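You operate a simulated robot arm through the tools that you are given. There is no shell and no other tool. Be economical: measure what you need, move in short steps, check, and stop when the job is done.

Carry out the task below with a simulated robot arm. There is one attempt and no reset: what you move stays moved.

## Task
Fit the cream roll from the drawer on the lint roller; leave the grey roll on the middle shelf.
Fine: shut the drawer.

Only the result counts: the job must be done as asked and must still hold three seconds after the hand-in. Knocking over, shifting, dropping, spilling or breaking anything else fails it.

## Robot
A 6-joint arm with a two-finger parallel gripper, fixed in place. Base frame: the origin is at the foot of the arm, x ahead of it, y to its left, z up. Lengths are in mm, angles in rad, forces in N, time in s.
With the tool pointing down near the work surface it reaches from about 100 to 580 mm from the base axis. Its first joint turns from -1.152 to 1.152 rad. Payload 2.9 kg.
The TCP is the grasp point between the finger pads, 30 mm short of the fingertips. In the tool frame z runs along the fingers and y along their closing line. Largest opening 110 mm; finger width 20, thickness 10; the body of the gripper, 48 by 112 mm, starts 55 mm behind the TCP.
Orientation is told as [roll, pitch, yaw] about the base's x, y, z axes, in that order, counted from this pose: with the fingers straight down and closing along the base's y, the tool's x points along the base's -x, its y along +y and its z along -z.

## Interface
- The arm moves only by the tool arm_command. Its argument "plan" is a list of rows, each a list of 7 numbers: the shift along the base's x, y, z in units of 50 mm (1.0 is 50 mm), then the turn, a rotation vector about the base's x, y, z in units of 6 degrees (1.0 is 6 degrees), then the finger opening in mm, from 0 to 110. In form: [[dx, dy, dz, rx, ry, rz, jaw], ...]. A call has 1 to 8 rows; each row shifts and turns the commanded pose from where the row before left it. A call with a number of a shift or a turn outside -1 to 1 is refused whole. Each row takes 0.2 s and may step no farther than 50 mm and 0.15 rad from the row before; otherwise, or with a gripper value out of range, the whole call is refused. A pose out of reach is approached as far as the arm can. The call stops where the force on the tool passes 40 N (or 10 N more than at its start, if that is more) or the arm is blocked; 0.2 s more then pass. The fingers move at their own pace (about 108 mm/s each) and stop on an object; they squeeze with about 39 N. The grip force told is the motor's: it shows also when the fingers shut on nothing. Time passes only in rows, and 0.2 s behind the last, so rows that do not move let the fingers close. It gives the time, the measured TCP pose, the force on the tool (base axes), the opening and the grip force at its end, in the units of the frame above (readings bear some noise), and new pictures: "pictures" is both (left out), scene, wrist or none.
- Cameras (640 x 400 px; columns grow to the right, rows downward): "scene" is fixed at [72.1, 438.2, 1392.7]; the picture's right is [-0.77, -0.64, 0.00], its down [-0.32, 0.38, -0.87] and it looks along [0.55, -0.67, -0.50] (base axes); focal length 269 px, centre (320, 200). "wrist" rides on the gripper at [72, 17, -103] in the tool frame; the picture's right is [-0.23, 0.97, 0.00], its down [-0.76, -0.18, -0.62] and it looks along [-0.61, -0.14, 0.78] (tool axes); focal length 222 px, centre (320, 200). There is no depth. A picture from a camera that has moved, and an enlarged one, comes with that camera's place and axes in the base frame and with its lens. The place of the scene camera against the robot may be out by one fixed shift of up to 12 mm in any direction.
- inspect(camera, box): a new picture of the part [left, top, right, bottom] of that camera's present view, enlarged. The clock stands still meanwhile.
- finish_job(): hands the job in; it is judged then, once.

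Work in short steps. Places have to be worked out from the pictures, the camera data and where the tool is seen: move nearer, look again, correct. Check each grasp and each placing, and mend what went wrong. You have 120 turns and 200 pictures in all, those below and enlarged ones among them. Open the gripper and draw the arm clear of the work before you hand the job in, unless the task says otherwise; then end with one line.

The tools are called after "Emit:" by a JSON object that holds its "api" and its "payload". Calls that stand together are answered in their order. arm_command: Moves the arm, as the interface text tells. Its arguments: {"type":"object","properties":{"plan":{"type":"array","items":{"type":"array","items":{"type":"number"}}},"pictures":{"type":"string","enum":["both","scene","wrist","none"]}},"required":["plan"]} The other tools are called the same way: inspect (camera, box) takes an enlarged picture of a part of a camera's view; finish_job () hands the job in.

At the start:

```text
clock: 0.0
position: [449.9, -90.6, 1213.7]
ee_rot: [0.0, -0.001, -0.001]
wrist_force: [-0.2, 0.3, -0.1]
grip_width: 110.3
finger_force: 0.0
```

scene: 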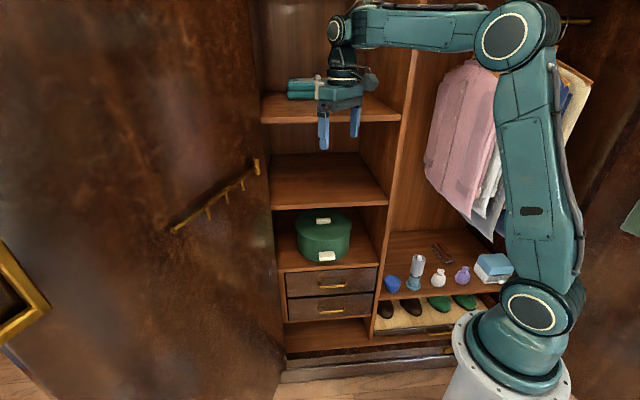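
wrist: 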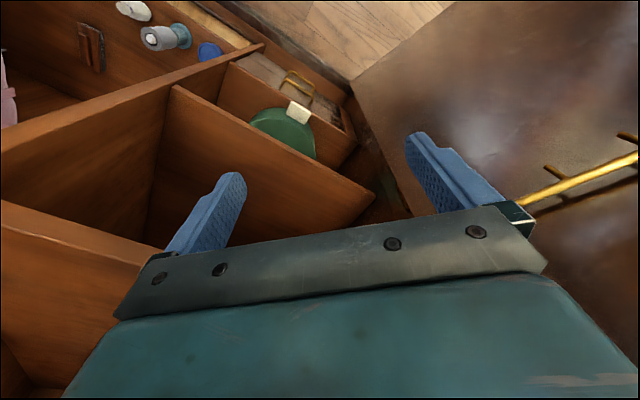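

I'll start by looking closer at the drawers and the shelf with the lint roller.

Emit:
{"api": "inspect", "payload": {"camera": "scene", "box": [360, 220, 520, 320]}}

Emit:
{"api": "inspect", "payload": {"camera": "scene", "box": [260, 150, 420, 350]}}

Emit:
{"api": "inspect", "payload": {"camera": "wrist", "box": [60, 0, 380, 200]}}

```text
4.00 times, centred on (440, 270) of scene
camera zoom: at [72.1, 438.2, 1392.7], right [-0.77, -0.64, 0.0], down [-0.32, 0.38, -0.87], along [0.55, -0.67, -0.5], focal length 1077 px, centre (-160, -80)
```

zoom: 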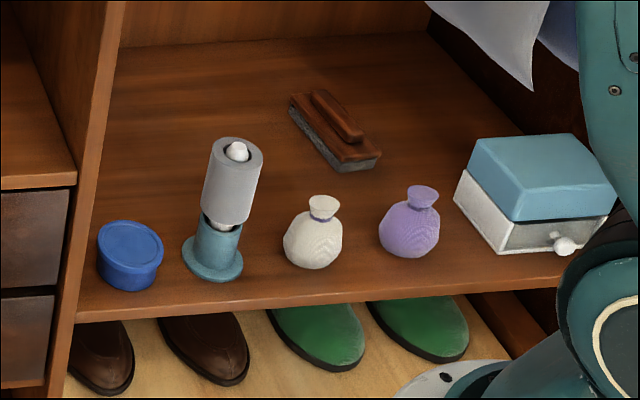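

```text
2.00 times, centred on (340, 250) of scene
camera zoom: at [72.1, 438.2, 1392.7], right [-0.77, -0.64, 0.0], down [-0.32, 0.38, -0.87], along [0.55, -0.67, -0.5], focal length 539 px, centre (280, 100)
```

zoom: 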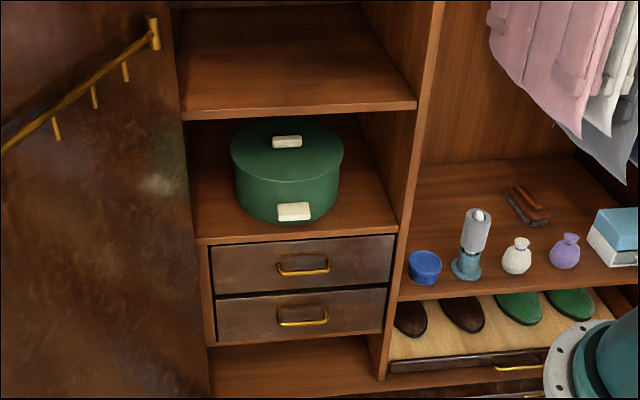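

```text
2.00 times, centred on (220, 100) of wrist
camera zoom: at [377.5, -74.8, 1315.4], right [0.23, 0.97, 0.0], down [0.76, -0.18, 0.62], along [0.61, -0.14, -0.78], focal length 444 px, centre (520, 400)
```

zoom: 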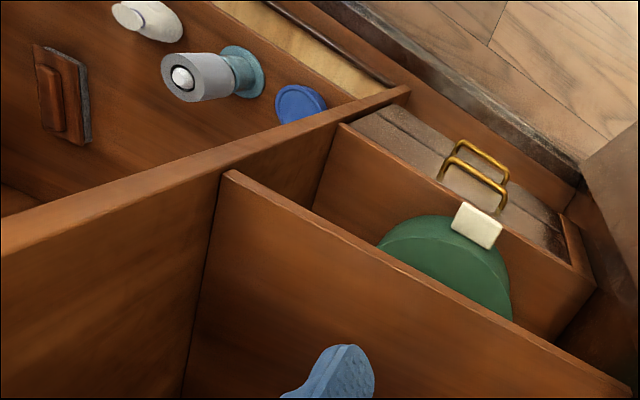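

The lint roller stands near (300,-510) with its roll at z 525–605. The cabinet front runs at 45° (normal (0.7,-0.7)), roughly 500 mm from the base. I turn the tool to face the cabinet and lower it, staying in front.

Emit:
{"api": "arm_command", "payload": {"plan": [[-0.34, -0.3725, -0.641, 0, 0, -0.94, 110], [-0.34, -0.3725, -0.641, 0, 0, -0.94, 110], [-0.34, -0.3725, -0.641, 0, 0, -0.94, 110], [-0.34, -0.3725, -0.641, 0, 0, -0.94, 110], [-0.34, -0.3725, -0.641, 0, 0, -0.94, 110], [-0.34, -0.3725, -0.641, 0, 0, -0.94, 110], [-0.34, -0.3725, -0.641, 0, 0, -0.94, 110], [-0.34, -0.3725, -0.641, 0, 0, -0.94, 110]]}}

```text
clock: 1.8
position: [313.4, -239.6, 957.4]
ee_rot: [-0.001, 0.0, -0.789]
wrist_force: [-0.2, -0.2, -0.6]
grip_width: 109.9
finger_force: 0.2
camera wrist: at [274.6, -177.4, 1059.8], right [0.85, 0.52, 0.0], down [0.41, -0.67, 0.62], along [0.33, -0.53, -0.78], focal length 222 px, centre (320, 200)
```

scene: 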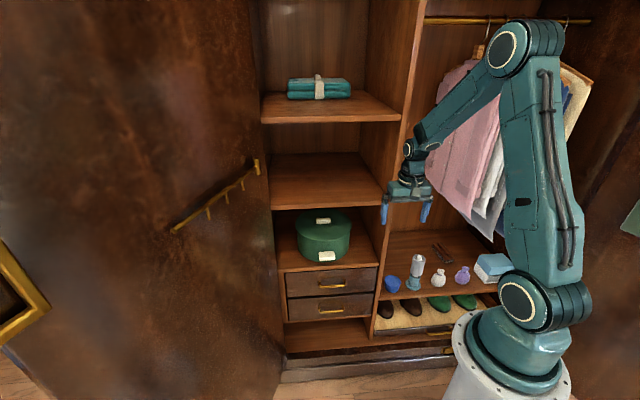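
wrist: 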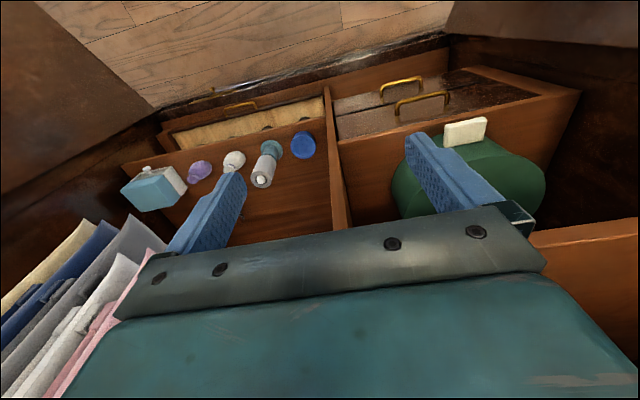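

Clear so far. Continuing down while tilting the tool 45° toward the cabinet.

Emit:
{"api": "arm_command", "payload": {"plan": [[-0.34, -0.3725, -0.641, -0.663, -0.663, 0, 110], [-0.34, -0.3725, -0.641, -0.663, -0.663, 0, 110], [-0.34, -0.3725, -0.641, -0.663, -0.663, 0, 110], [-0.34, -0.3725, -0.641, -0.663, -0.663, 0, 110], [-0.34, -0.3725, -0.641, -0.663, -0.663, 0, 110], [-0.34, -0.3725, -0.641, -0.663, -0.663, 0, 110], [-0.34, -0.3725, -0.641, -0.663, -0.663, 0, 110], [-0.34, -0.3725, -0.641, -0.663, -0.663, 0, 110]]}}

```text
clock: 3.6
position: [254.0, -356.9, 703.8]
ee_rot: [-0.005, -0.786, -0.788]
wrist_force: [-0.2, 0.1, -0.6]
grip_width: 109.8
finger_force: 0.0
out of reach, approached as far as the arm can: row 6, 7, 8
camera wrist: at [179.9, -258.3, 724.5], right [0.8, 0.57, 0.16], down [-0.06, -0.19, 0.98], along [0.59, -0.8, -0.12], focal length 222 px, centre (320, 200)
```

scene: 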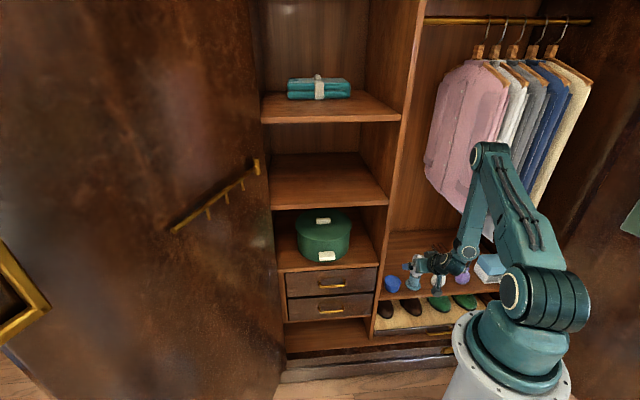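
wrist: 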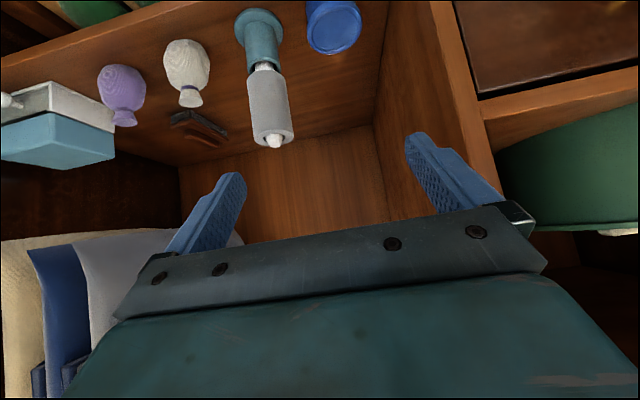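

The roll tip ray and base ray put the roller axis near (300,-503), top ~605. The first joint limit clipped the last rows, so I yaw the tool a bit more radially and see where the commanded pose sits.

Emit:
{"api": "arm_command", "payload": {"plan": [[0.3, 0, 0, 0, 0, -1, 110], [0.3, 0, 0, 0, 0, -1, 110]], "pictures": "none"}}

```text
clock: 4.2
position: [285.6, -359.1, 704.4]
ee_rot: [0.0, -0.788, -0.994]
wrist_force: [0.5, -0.3, 0.5]
grip_width: 110.0
finger_force: 0.0
```

The commanded pose follows the real one. Next I go to a point just above and in front of the roll and look.

Emit:
{"api": "arm_command", "payload": {"plan": [[-0.05, -0.73, -0.2, 0, 0, 0, 110], [-0.05, -0.73, -0.2, 0, 0, 0, 110], [-0.05, -0.73, -0.2, 0, 0, 0, 110]]}}

```text
clock: 5.0
position: [277.7, -467.6, 674.9]
ee_rot: [0.004, -0.786, -0.997]
wrist_force: [0.3, 0.1, 0.4]
grip_width: 110.0
finger_force: 0.0
camera wrist: at [224.1, -355.0, 695.4], right [0.9, 0.39, 0.16], down [-0.1, -0.18, 0.98], along [0.42, -0.9, -0.12], focal length 222 px, centre (320, 200)
```

scene: 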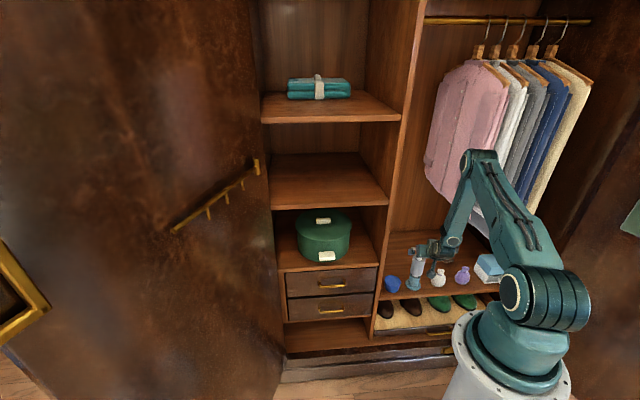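
wrist: 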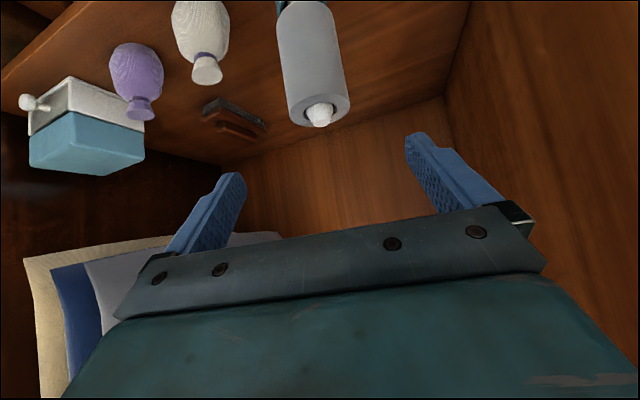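

The roll's top centre is at about (302,-499,604), diameter ~58. I lower diagonally so the fingers straddle it.

Emit:
{"api": "arm_command", "payload": {"plan": [[0.16, -0.22, -0.7, 0, 0, 0, 110], [0.16, -0.22, -0.7, 0, 0, 0, 110], [0.16, -0.22, -0.7, 0, 0, 0, 110]]}}

Emit:
{"api": "inspect", "payload": {"camera": "scene", "box": [360, 220, 520, 320]}}

```text
clock: 5.8
position: [302.4, -499.3, 567.6]
ee_rot: [0.001, -0.787, -1.0]
wrist_force: [-0.5, 0.2, 0.9]
grip_width: 110.1
finger_force: 0.0
camera wrist: at [248.4, -387.6, 589.3], right [0.9, 0.39, 0.16], down [-0.1, -0.18, 0.98], along [0.41, -0.9, -0.12], focal length 222 px, centre (320, 200)
```

scene: 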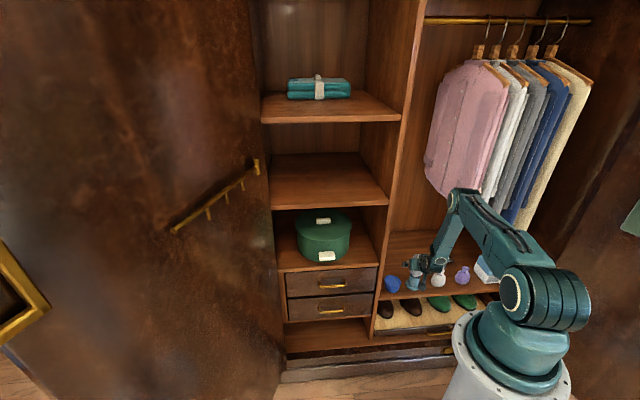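
wrist: 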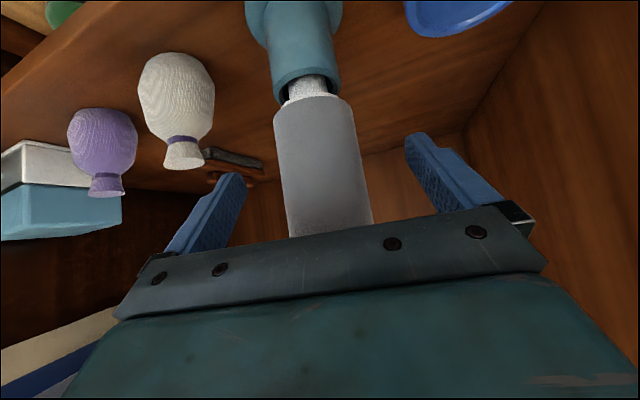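

```text
4.00 times, centred on (440, 270) of scene
camera zoom: at [72.1, 438.2, 1392.7], right [-0.77, -0.64, 0.0], down [-0.32, 0.38, -0.87], along [0.55, -0.67, -0.5], focal length 1077 px, centre (-160, -80)
```

zoom: 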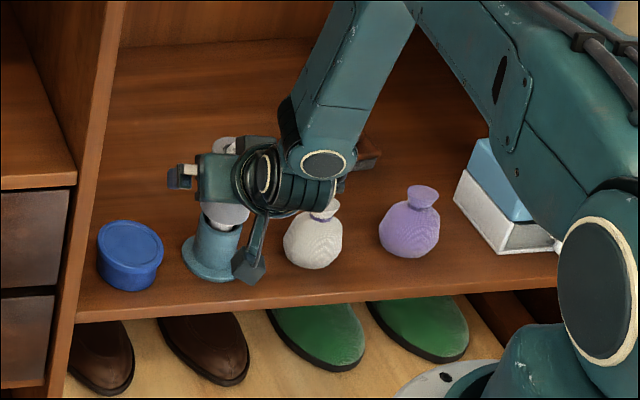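

The roll is between the fingers, about 2.5 mm off to the image right. I nudge over, then close gently and check.

Emit:
{"api": "arm_command", "payload": {"plan": [[0.045, 0.03, 0, 0, 0, 0, 110], [0, 0, 0, 0, 0, 0, 70], [0, 0, 0, 0, 0, 0, 50], [0, 0, 0, 0, 0, 0, 50]], "pictures": "wrist"}}

```text
clock: 6.8
position: [302.8, -497.4, 569.2]
ee_rot: [0.001, -0.785, -0.999]
wrist_force: [-0.4, -0.6, 1.4]
grip_width: 50.1
finger_force: 0.5
camera wrist: at [250.4, -385.7, 589.6], right [0.9, 0.39, 0.16], down [-0.1, -0.18, 0.98], along [0.42, -0.9, -0.12], focal length 222 px, centre (320, 200)
```

wrist: 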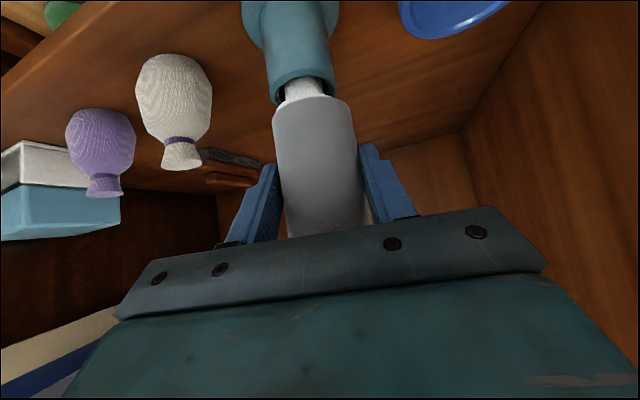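

Roll is slimmer than 50 mm and centred. Closing fully on it.

Emit:
{"api": "arm_command", "payload": {"plan": [[0, 0, 0, 0, 0, 0, 42], [0, 0, 0, 0, 0, 0, 36], [0, 0, 0, 0, 0, 0, 36]], "pictures": "wrist"}}

```text
clock: 7.6
position: [302.6, -498.8, 568.5]
ee_rot: [0.003, -0.786, -0.998]
wrist_force: [0.1, -0.7, 0.5]
grip_width: 49.1
finger_force: 38.9
camera wrist: at [250.4, -385.7, 589.6], right [0.9, 0.39, 0.16], down [-0.1, -0.18, 0.98], along [0.41, -0.9, -0.12], focal length 222 px, centre (320, 200)
```

wrist: 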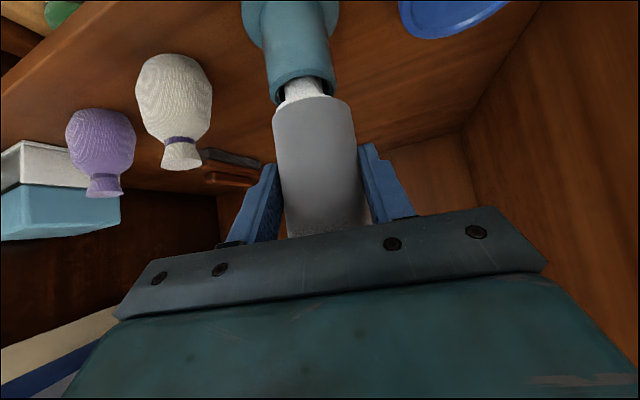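

Gripped at 49 mm. Lift straight up slowly, checking that the handle stays behind.

Emit:
{"api": "arm_command", "payload": {"plan": [[0, 0, 0.2, 0, 0, 0, 36], [0, 0, 0.3, 0, 0, 0, 36]], "pictures": "wrist"}}

```text
clock: 8.2
position: [303.4, -498.5, 593.9]
ee_rot: [0.004, -0.785, -0.997]
wrist_force: [-0.7, -0.8, 0.1]
grip_width: 49.4
finger_force: 39.2
camera wrist: at [250.6, -385.3, 614.2], right [0.9, 0.39, 0.16], down [-0.1, -0.18, 0.98], along [0.42, -0.9, -0.12], focal length 222 px, centre (320, 200)
```

wrist: 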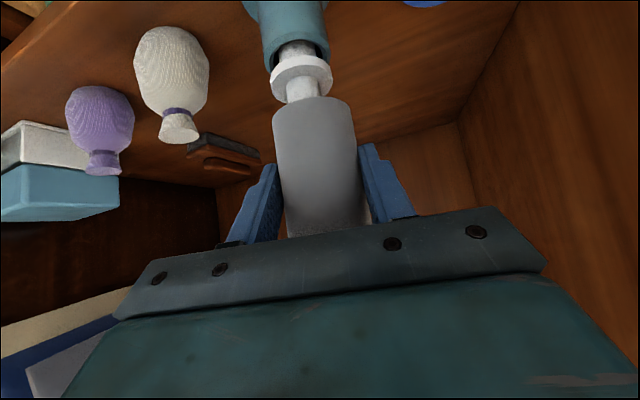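

The roll slides off a white spindle with a seating flange; handle stays. Continue straight up until it clears the spindle.

Emit:
{"api": "arm_command", "payload": {"plan": [[0, 0, 0.5, 0, 0, 0, 36], [0, 0, 0.5, 0, 0, 0, 36], [0, 0, 0.5, 0, 0, 0, 36], [0, 0, 0.5, 0, 0, 0, 36]]}}

Emit:
{"api": "inspect", "payload": {"camera": "scene", "box": [360, 220, 520, 320]}}

```text
clock: 9.2
position: [303.3, -497.7, 694.5]
ee_rot: [0.002, -0.786, -0.998]
wrist_force: [-0.6, 0.4, -0.8]
grip_width: 49.5
finger_force: 39.0
camera wrist: at [250.4, -385.8, 714.5], right [0.9, 0.39, 0.16], down [-0.1, -0.18, 0.98], along [0.41, -0.9, -0.12], focal length 222 px, centre (320, 200)
```

scene: 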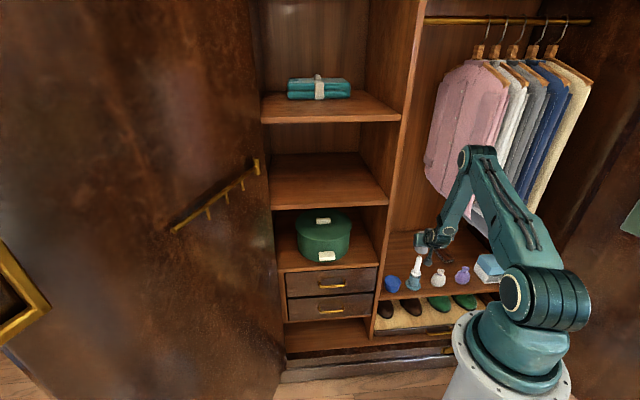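
wrist: 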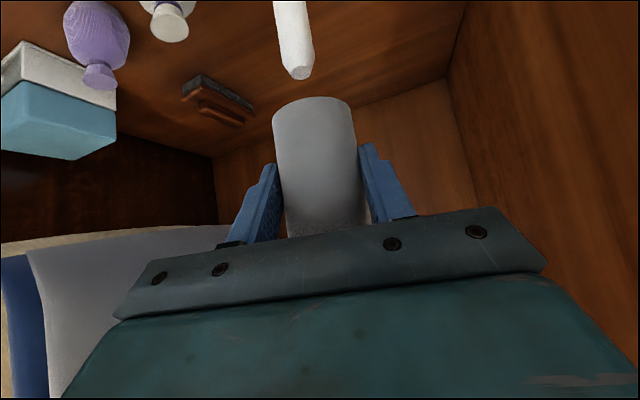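

```text
4.00 times, centred on (440, 270) of scene
camera zoom: at [72.1, 438.2, 1392.7], right [-0.77, -0.64, 0.0], down [-0.32, 0.38, -0.87], along [0.55, -0.67, -0.5], focal length 1077 px, centre (-160, -80)
```

zoom: 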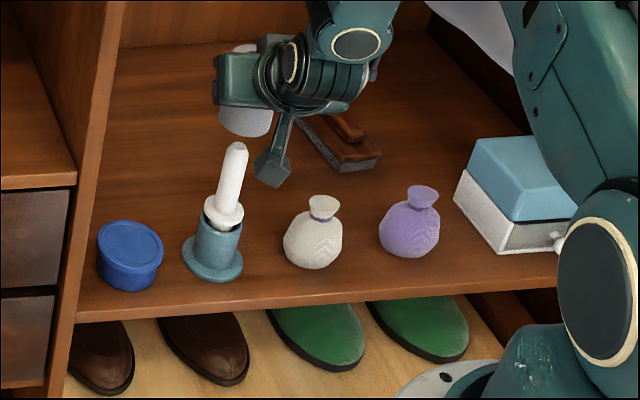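

Spindle is clear and the handle undisturbed. Roll bottom is about 42 mm below the TCP. Retreat out of the cabinet, then rise.

Emit:
{"api": "arm_command", "payload": {"plan": [[-0.41, 0.63, 0, 0, 0, 0, 36], [-0.41, 0.63, 0, 0, 0, 0, 36], [-0.41, 0.63, 0, 0, 0, 0, 36], [-0.41, 0.63, 0, 0, 0, 0, 36], [0, 0, 0.9, 0, 0, 0.5, 36], [0, 0, 0.9, 0, 0, 0.5, 36], [0, 0, 0.9, 0, 0, 0.5, 36], [0, 0, 0.9, 0, 0, 0.5, 36]], "pictures": "scene"}}

```text
clock: 11.0
position: [248.9, -360.3, 875.0]
ee_rot: [-0.002, -0.783, -0.788]
wrist_force: [0.1, 0.0, -1.2]
grip_width: 49.3
finger_force: 38.8
out of reach, approached as far as the arm can: row 5, 6, 7, 8
```

scene: 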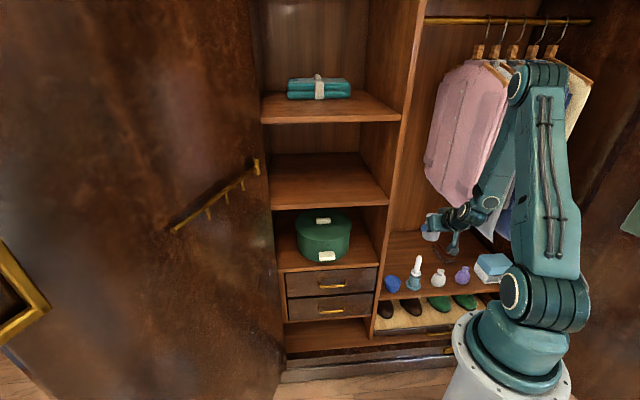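

Holding well. Moving in front of the middle shelf at z≈1030.

Emit:
{"api": "arm_command", "payload": {"plan": [[0.467, 0.61, 0.517, 0, 0, 0, 36], [0.467, 0.61, 0.517, 0, 0, 0, 36], [0.467, 0.61, 0.517, 0, 0, 0, 36], [0.467, 0.61, 0.517, 0, 0, 0, 36], [0.467, 0.61, 0.517, 0, 0, 0, 36], [0.467, 0.61, 0.517, 0, 0, 0, 36]]}}

```text
clock: 12.4
position: [389.4, -176.9, 1029.7]
ee_rot: [0.001, -0.786, -0.79]
wrist_force: [0.0, 0.4, -0.2]
grip_width: 49.3
finger_force: 39.1
camera wrist: at [313.7, -77.9, 1050.4], right [0.8, 0.57, 0.16], down [-0.06, -0.2, 0.98], along [0.59, -0.8, -0.12], focal length 222 px, centre (320, 200)
```

scene: 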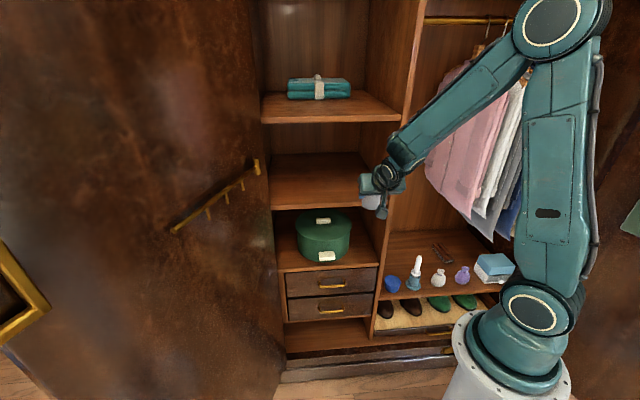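
wrist: 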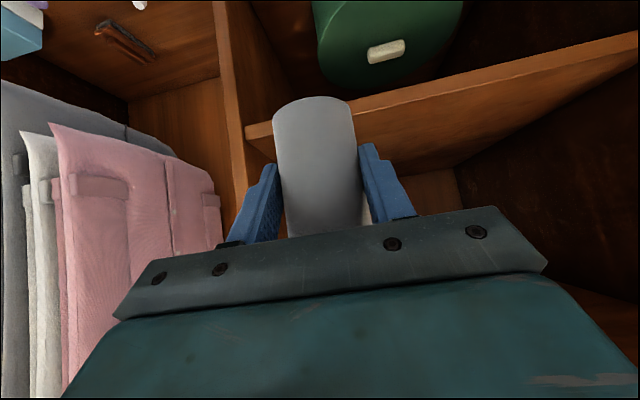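

Both cameras agree: shelf top near z≈931, front at d≈500, divider at s≈65. Entering at s≈160, d≈555 with ~35 mm clearance below.

Emit:
{"api": "arm_command", "payload": {"plan": [[0.58, -0.51, -0.1, 0, 0, 0, 36], [0.58, -0.51, -0.1, 0, 0, 0, 36], [0.58, -0.51, -0.1, 0, 0, 0, 36], [0.58, -0.51, -0.1, 0, 0, 0, 36]]}}

Emit:
{"api": "inspect", "payload": {"camera": "scene", "box": [260, 100, 420, 220]}}

```text
clock: 13.4
position: [504.2, -280.4, 1009.6]
ee_rot: [0.0, -0.785, -0.787]
wrist_force: [0.5, -0.1, -0.1]
grip_width: 49.5
finger_force: 38.9
camera wrist: at [429.7, -181.3, 1030.1], right [0.8, 0.57, 0.16], down [-0.06, -0.2, 0.98], along [0.59, -0.8, -0.12], focal length 222 px, centre (320, 200)
```

scene: 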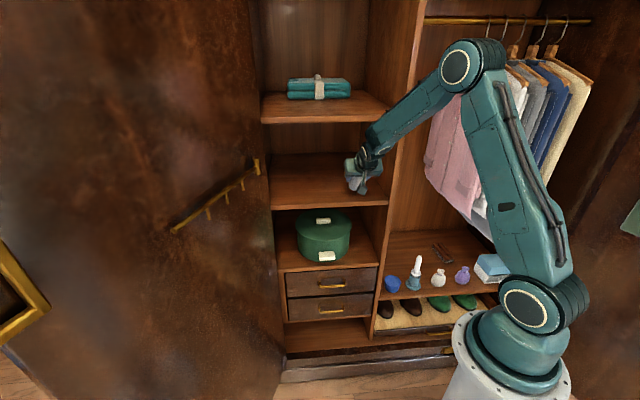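
wrist: 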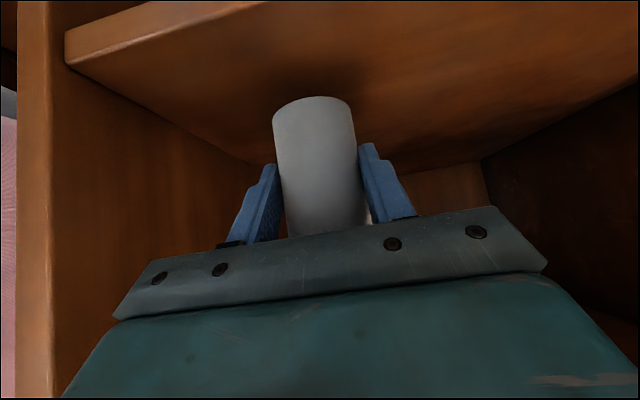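

```text
3.33 times, centred on (340, 160) of scene
camera zoom: at [72.1, 438.2, 1392.7], right [-0.77, -0.64, 0.0], down [-0.32, 0.38, -0.87], along [0.55, -0.67, -0.5], focal length 898 px, centre (253, 333)
```

zoom: 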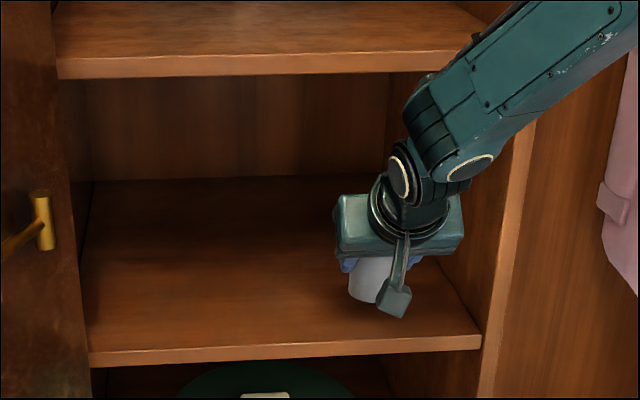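

Positioned well; the shelf front corner checks at d≈510. I go 15 mm deeper and descend toward contact.

Emit:
{"api": "arm_command", "payload": {"plan": [[0.22, -0.22, -0.2, 0, 0, 0, 36], [0, 0, -0.3, 0, 0, 0, 36]]}}

Emit:
{"api": "inspect", "payload": {"camera": "scene", "box": [320, 150, 400, 220]}}

```text
clock: 14.0
position: [517.5, -291.2, 988.9]
ee_rot: [0.005, -0.797, -0.791]
wrist_force: [-8.8, 5.1, 24.4]
grip_width: 49.4
finger_force: 38.8
camera wrist: at [441.8, -192.2, 1008.6], right [0.8, 0.57, 0.17], down [-0.07, -0.19, 0.98], along [0.59, -0.8, -0.11], focal length 222 px, centre (320, 200)
```

scene: 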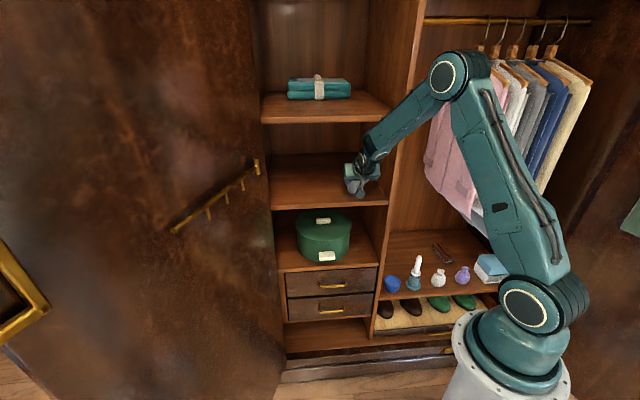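
wrist: 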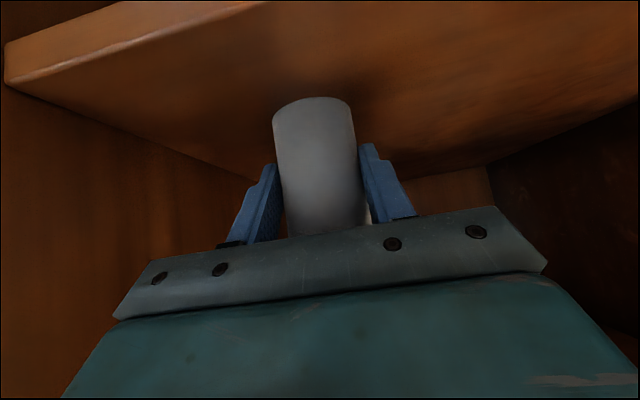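

```text
5.71 times, centred on (360, 185) of scene
camera zoom: at [71.5, 438.6, 1392.6], right [-0.77, -0.64, 0.0], down [-0.32, 0.38, -0.87], along [0.55, -0.67, -0.5], focal length 1539 px, centre (91, 286)
```

zoom: 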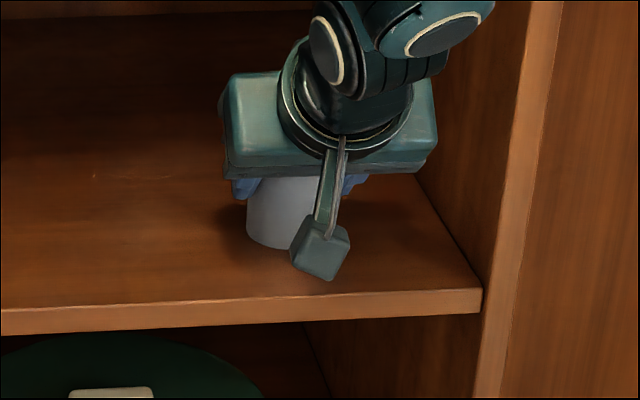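

Contact: 24 N up with the roll standing on the shelf. I ease off 3.5 mm and open gently.

Emit:
{"api": "arm_command", "payload": {"plan": [[0, 0, 0.07, 0, 0, 0, 36], [0, 0, 0, 0, 0, 0, 54], [0, 0, 0, 0, 0, 0, 70]], "pictures": "wrist"}}

Emit:
{"api": "inspect", "payload": {"camera": "scene", "box": [320, 150, 400, 220]}}

```text
clock: 14.8
position: [515.7, -290.3, 987.4]
ee_rot: [0.001, -0.784, -0.786]
wrist_force: [-0.5, 0.9, -0.3]
grip_width: 70.2
finger_force: 0.1
camera wrist: at [440.6, -191.0, 1008.3], right [0.8, 0.57, 0.16], down [-0.06, -0.2, 0.98], along [0.59, -0.8, -0.12], focal length 222 px, centre (320, 200)
```

wrist: 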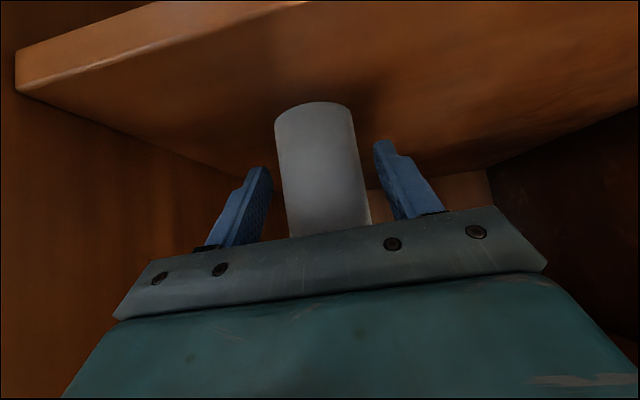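

```text
5.71 times, centred on (360, 185) of scene
camera zoom: at [72.1, 438.2, 1392.7], right [-0.77, -0.64, 0.0], down [-0.32, 0.38, -0.87], along [0.55, -0.67, -0.5], focal length 1539 px, centre (91, 286)
```

zoom: 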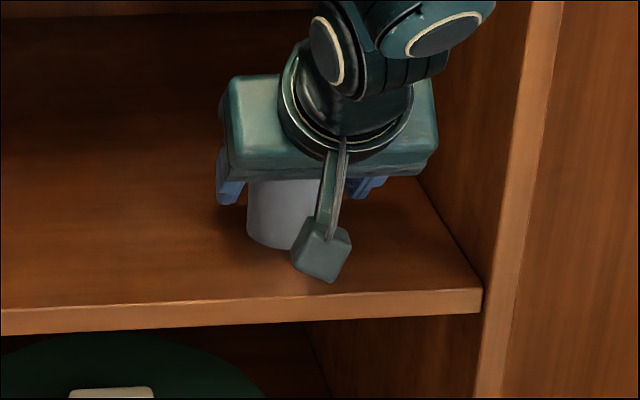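

The roll stands freely. Open wide and back straight out.

Emit:
{"api": "arm_command", "payload": {"plan": [[0, 0, 0, 0, 0, 0, 100], [-0.3, 0.3, 0.05, 0, 0, 0, 100], [-0.5, 0.5, 0.1, 0, 0, 0, 100], [-0.6, 0.6, 0.1, 0, 0, 0, 100], [-0.6, 0.6, 0.1, 0, 0, 0, 100]]}}

Emit:
{"api": "inspect", "payload": {"camera": "scene", "box": [270, 150, 400, 330]}}

```text
clock: 16.0
position: [415.1, -189.2, 1006.2]
ee_rot: [0.003, -0.785, -0.789]
wrist_force: [0.6, -1.3, 1.4]
grip_width: 99.9
finger_force: 0.0
camera wrist: at [339.8, -91.2, 1026.2], right [0.8, 0.57, 0.16], down [-0.06, -0.2, 0.98], along [0.59, -0.8, -0.12], focal length 222 px, centre (320, 200)
```

scene: 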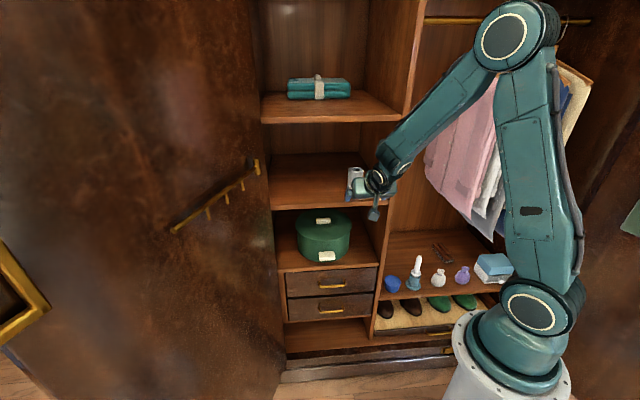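
wrist: 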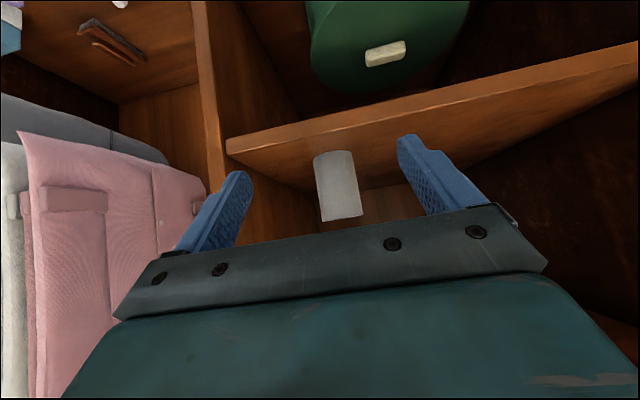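

```text
2.22 times, centred on (335, 240) of scene
camera zoom: at [72.1, 438.2, 1392.7], right [-0.77, -0.64, 0.0], down [-0.32, 0.38, -0.87], along [0.55, -0.67, -0.5], focal length 598 px, centre (287, 111)
```

zoom: 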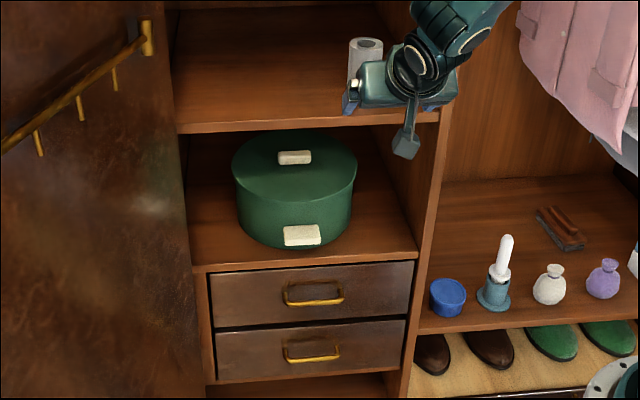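

Grey roll is standing on the middle shelf. Now the upper drawer: handle bar estimated near (506,-165,588). I roll the gripper 90° about its axis (jaws closing in the vertical plane) while going down to a viewing pose.

Emit:
{"api": "arm_command", "payload": {"plan": [[0, 0.207, -0.53, 0.682, -0.682, -0.964, 100], [0, 0.207, -0.53, 0.682, -0.682, -0.964, 100], [0, 0.207, -0.53, 0.682, -0.682, -0.964, 100], [0, 0.207, -0.53, 0.682, -0.682, -0.964, 100], [0, 0.207, -0.53, 0.682, -0.682, -0.964, 100], [0, 0.207, -0.53, 0.682, -0.682, -0.964, 100], [0, 0.207, -0.53, 0.682, -0.682, -0.964, 100], [0, 0.207, -0.53, 0.682, -0.682, -0.964, 100]], "pictures": "none"}}

Emit:
{"api": "arm_command", "payload": {"plan": [[0, 0.207, -0.53, 0.682, -0.682, -0.964, 70], [0, 0.207, -0.53, 0.682, -0.682, -0.964, 60], [0, 0.207, -0.53, 0.682, -0.682, -0.964, 60]]}}

```text
clock: 17.8
position: [416.6, -108.0, 792.7]
ee_rot: [0.74, -0.295, -2.047]
wrist_force: [-0.9, -0.3, 0.0]
grip_width: 100.1
finger_force: 0.0
```

```text
clock: 18.6
position: [416.1, -77.8, 713.3]
ee_rot: [0.786, 0.002, -2.357]
wrist_force: [0.0, 0.4, -0.1]
grip_width: 59.6
finger_force: 0.1
camera wrist: at [424.4, 15.5, 798.2], right [0.32, -0.65, 0.69], down [-0.94, -0.14, 0.31], along [-0.11, -0.75, -0.65], focal length 222 px, centre (320, 200)
```

scene: 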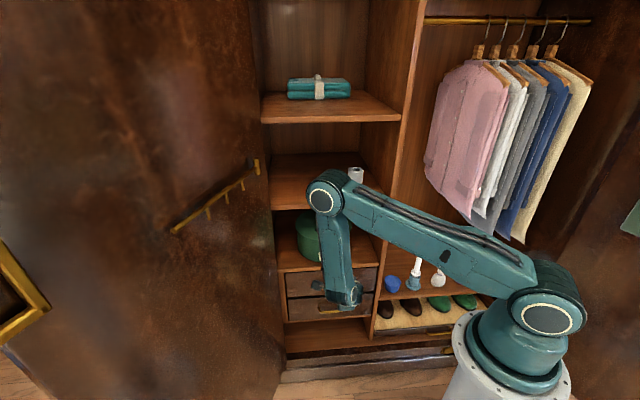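
wrist: 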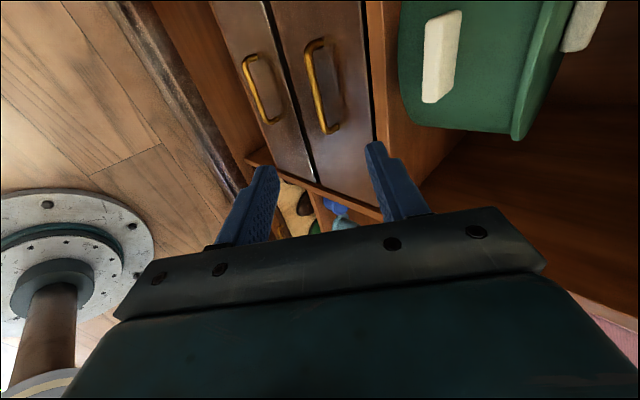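

Clear view: the upper bar runs along the cabinet's width, centre near (511,-164,~582). I narrow the jaws and approach along the tool axis, then check again.

Emit:
{"api": "arm_command", "payload": {"plan": [[0.383, -0.33, -0.52, 0, 0, 0, 40], [0.383, -0.33, -0.52, 0, 0, 0, 30], [0.383, -0.33, -0.52, 0, 0, 0, 30]]}}

```text
clock: 19.4
position: [472.4, -127.3, 636.1]
ee_rot: [0.784, 0.002, -2.356]
wrist_force: [-0.2, -0.7, 0.2]
grip_width: 29.9
finger_force: 0.0
camera wrist: at [482.1, -33.5, 720.3], right [0.33, -0.65, 0.69], down [-0.94, -0.14, 0.31], along [-0.11, -0.75, -0.65], focal length 222 px, centre (320, 200)
```

scene: 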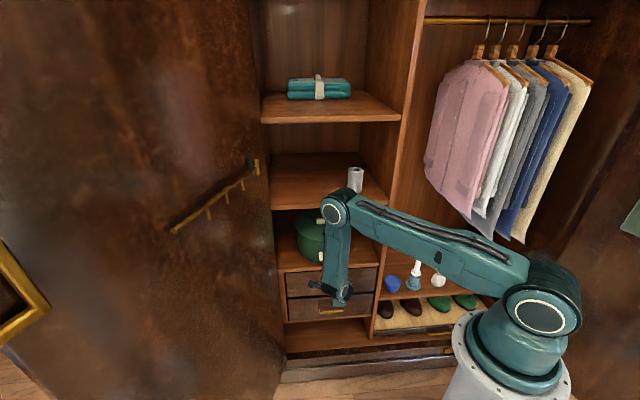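
wrist: 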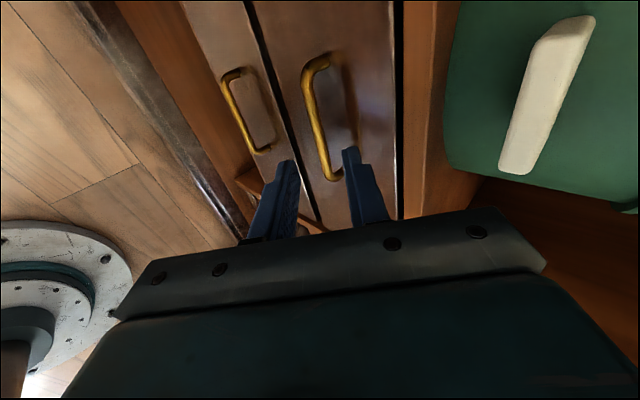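

Triangulating the bar's length from two views gives centre (518,-161,580), right on the tool axis ~79 mm beyond the TCP. Advance 55 mm with jaws at 28.

Emit:
{"api": "arm_command", "payload": {"plan": [[0.22, -0.147, -0.26, 0, 0, 0, 28], [0.22, -0.147, -0.26, 0, 0, 0, 28], [0.22, -0.147, -0.26, 0, 0, 0, 28]], "pictures": "wrist"}}

Emit:
{"api": "inspect", "payload": {"camera": "scene", "box": [280, 240, 400, 330]}}

```text
clock: 20.2
position: [505.9, -149.8, 597.3]
ee_rot: [0.787, 0.001, -2.358]
wrist_force: [0.6, 0.2, 0.2]
grip_width: 28.1
finger_force: 0.1
camera wrist: at [514.1, -55.8, 681.6], right [0.33, -0.65, 0.69], down [-0.94, -0.14, 0.32], along [-0.11, -0.75, -0.65], focal length 222 px, centre (320, 200)
```

wrist: 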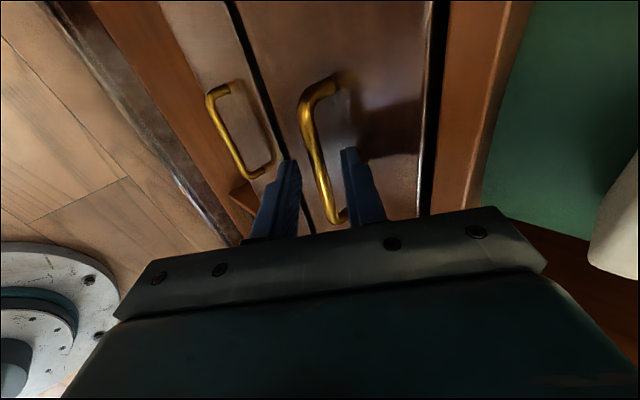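

```text
4.44 times, centred on (340, 285) of scene
camera zoom: at [72.1, 438.2, 1392.7], right [-0.77, -0.64, 0.0], down [-0.32, 0.38, -0.87], along [0.55, -0.67, -0.5], focal length 1197 px, centre (231, -178)
```

zoom: 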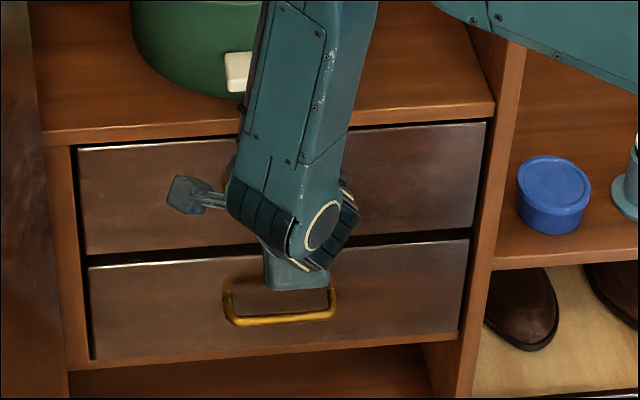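

The bar is now between the fingers, ~18 mm beyond the TCP. Closing on it.

Emit:
{"api": "arm_command", "payload": {"plan": [[0, 0, 0, 0, 0, 0, 10], [0, 0, 0, 0, 0, 0, 2], [0, 0, 0, 0, 0, 0, 2]], "pictures": "wrist"}}

```text
clock: 21.0
position: [504.1, -149.2, 597.2]
ee_rot: [0.784, 0.001, -2.357]
wrist_force: [-0.1, 0.0, -7.7]
grip_width: 9.5
finger_force: 44.9
camera wrist: at [513.8, -55.4, 681.3], right [0.33, -0.65, 0.69], down [-0.94, -0.14, 0.32], along [-0.11, -0.75, -0.65], focal length 222 px, centre (320, 200)
```

wrist: 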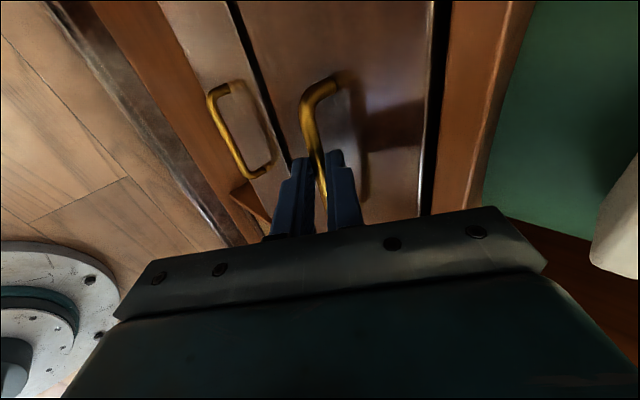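

Gripped the bar (9.5 mm). Pull along the cabinet's outward normal, first 60 mm.

Emit:
{"api": "arm_command", "payload": {"plan": [[-0.2, 0.2, 0, 0, 0, 0, 2], [-0.3, 0.3, 0, 0, 0, 0, 2], [-0.35, 0.35, 0, 0, 0, 0, 2]]}}

```text
clock: 21.8
position: [462.5, -106.5, 596.8]
ee_rot: [0.784, 0.001, -2.358]
wrist_force: [-0.8, -1.3, -6.6]
grip_width: 9.6
finger_force: 45.4
camera wrist: at [471.2, -12.8, 681.3], right [0.33, -0.65, 0.69], down [-0.94, -0.14, 0.32], along [-0.11, -0.75, -0.65], focal length 222 px, centre (320, 200)
```

scene: 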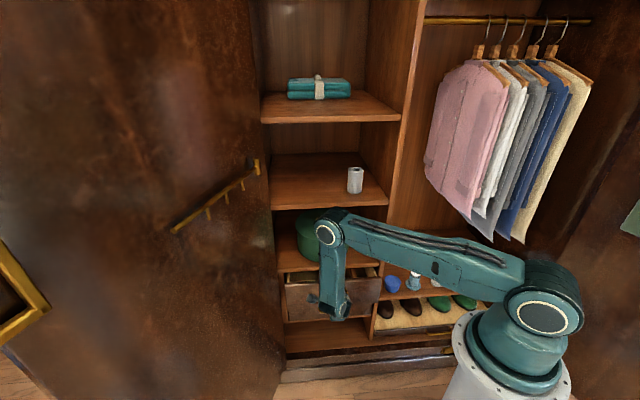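
wrist: 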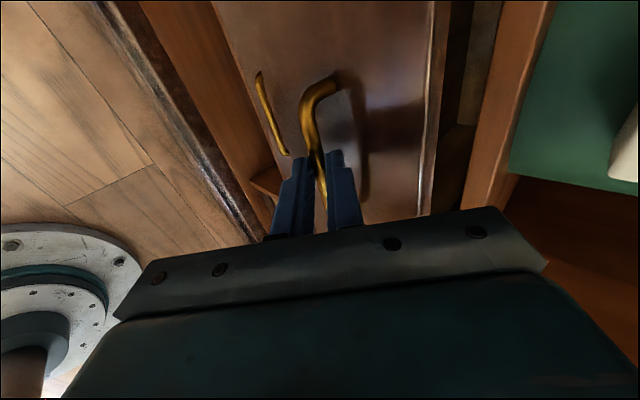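

Drawer slides easily. Pull further.

Emit:
{"api": "arm_command", "payload": {"plan": [[-0.5, 0.5, 0, 0, 0, 0, 2], [-0.5, 0.5, 0, 0, 0, 0, 2], [-0.5, 0.5, 0, 0, 0, 0, 2]]}}

Emit:
{"api": "inspect", "payload": {"camera": "scene", "box": [270, 230, 400, 330]}}

```text
clock: 22.6
position: [406.8, -50.0, 597.5]
ee_rot: [0.783, -0.014, -2.364]
wrist_force: [-19.6, -21.2, 14.5]
grip_width: 9.6
finger_force: 45.0
out of reach, approached as far as the arm can: row 3
camera wrist: at [417.4, 44.6, 680.2], right [0.33, -0.64, 0.69], down [-0.94, -0.13, 0.33], along [-0.12, -0.75, -0.65], focal length 222 px, centre (320, 200)
```

scene: 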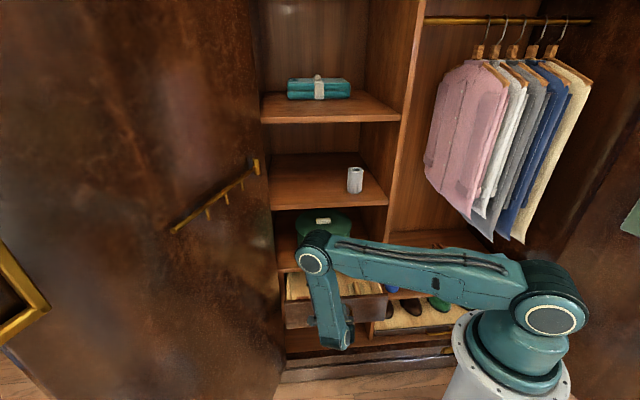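
wrist: 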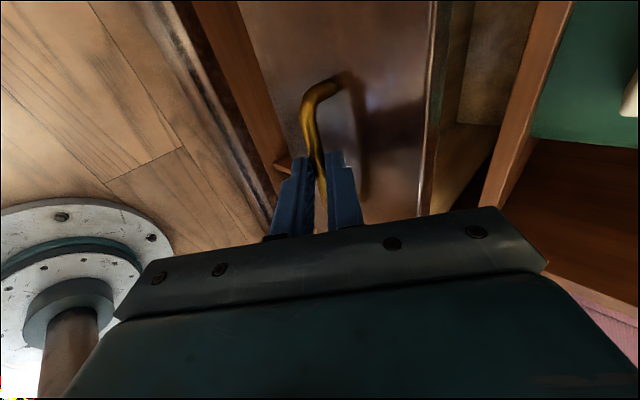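

```text
4.00 times, centred on (335, 280) of scene
camera zoom: at [71.6, 437.9, 1392.8], right [-0.77, -0.64, 0.0], down [-0.32, 0.38, -0.87], along [0.55, -0.67, -0.5], focal length 1077 px, centre (260, -120)
```

zoom: 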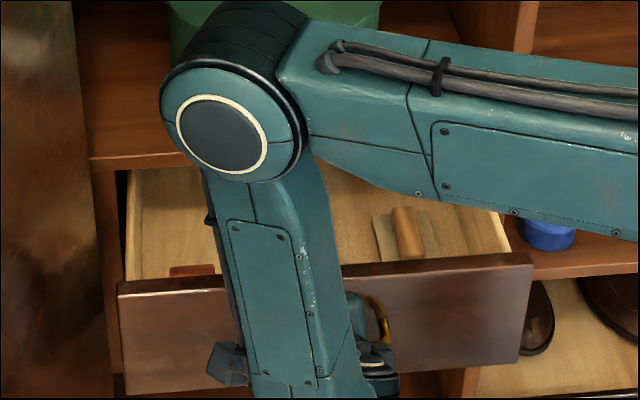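

Drawer is out ~140 mm and I see a cylinder inside. The reach limit is here; I release and withdraw along the tool axis.

Emit:
{"api": "arm_command", "payload": {"plan": [[0, 0, 0, 0, 0, 0, 30], [0, 0, 0, 0, 0, 0, 30], [-0.2, 0.2, 0.283, 0, 0, 0, 30], [-0.3, 0.3, 0.424, 0, 0, 0, 30]]}}

```text
clock: 23.6
position: [416.2, -33.7, 632.2]
ee_rot: [0.782, -0.002, -2.356]
wrist_force: [0.7, 0.2, -0.3]
grip_width: 30.2
finger_force: 0.1
out of reach, approached as far as the arm can: row 3, 4
camera wrist: at [425.1, 58.4, 716.1], right [0.33, -0.65, 0.69], down [-0.94, -0.14, 0.32], along [-0.11, -0.75, -0.65], focal length 222 px, centre (320, 200)
```

scene: 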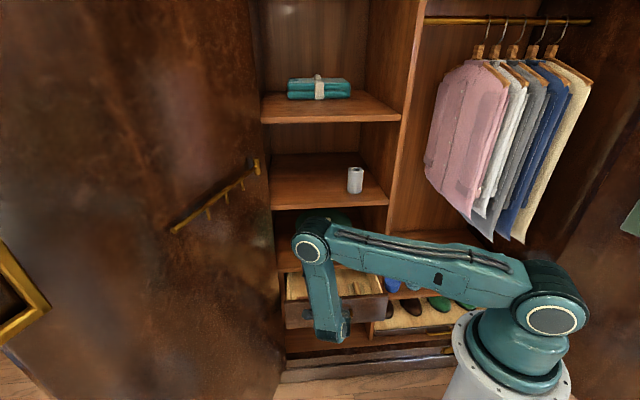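
wrist: 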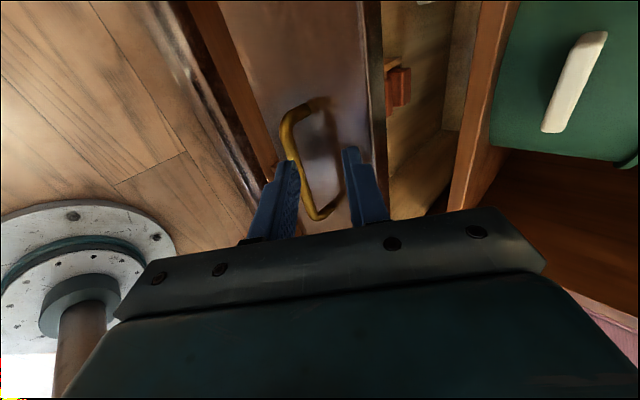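

Released. Raise the arm to look into the drawer.

Emit:
{"api": "arm_command", "payload": {"plan": [[0, 0, 0.8, 0, 0, 0, 60], [0, 0, 0.8, 0, 0, 0, 80], [0, 0, 0.8, 0, 0, 0, 80], [0, 0, 0.8, 0, 0, 0, 80], [0, 0, 0.8, 0, 0, 0, 80]]}}

Emit:
{"api": "inspect", "payload": {"camera": "scene", "box": [270, 230, 400, 330]}}

```text
clock: 24.8
position: [417.0, -36.0, 833.2]
ee_rot: [0.785, 0.0, -2.359]
wrist_force: [-0.1, 0.1, -0.2]
grip_width: 80.3
finger_force: 0.0
camera wrist: at [424.8, 57.1, 915.8], right [0.33, -0.65, 0.69], down [-0.94, -0.14, 0.31], along [-0.11, -0.75, -0.65], focal length 222 px, centre (320, 200)
```

scene: 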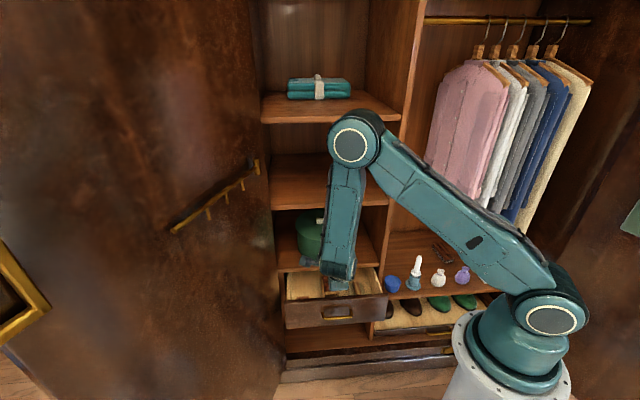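
wrist: 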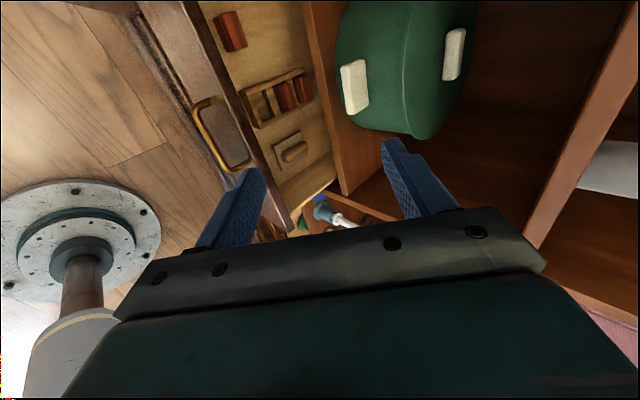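

```text
4.00 times, centred on (335, 280) of scene
camera zoom: at [72.1, 438.2, 1392.7], right [-0.77, -0.64, 0.0], down [-0.32, 0.38, -0.87], along [0.55, -0.67, -0.5], focal length 1077 px, centre (260, -120)
```

zoom: 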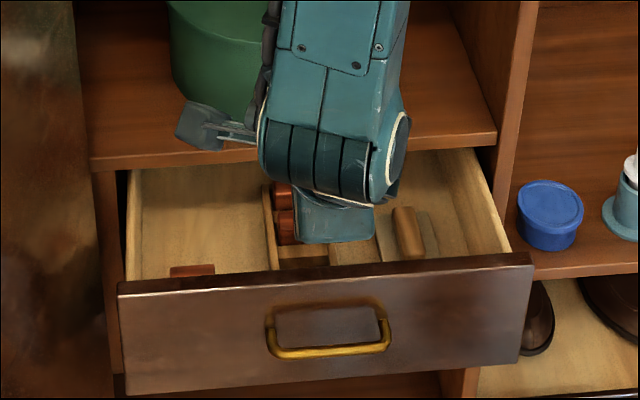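

Emit:
{"api": "inspect", "payload": {"camera": "wrist", "box": [180, 0, 370, 240]}}

```text
1.67 times, centred on (275, 120) of wrist
camera zoom: at [424.8, 57.1, 915.8], right [0.33, -0.65, 0.69], down [-0.94, -0.14, 0.31], along [-0.11, -0.75, -0.65], focal length 370 px, centre (395, 333)
```

zoom: 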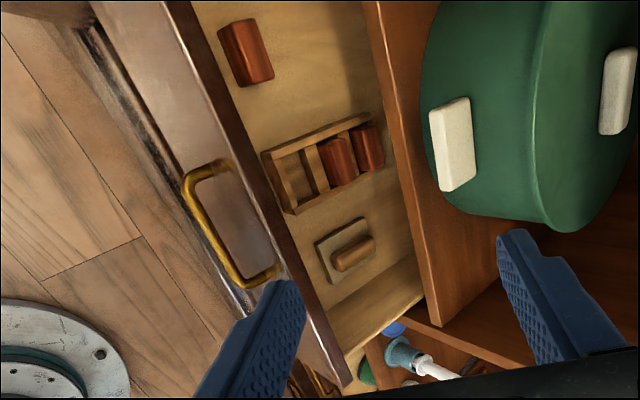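

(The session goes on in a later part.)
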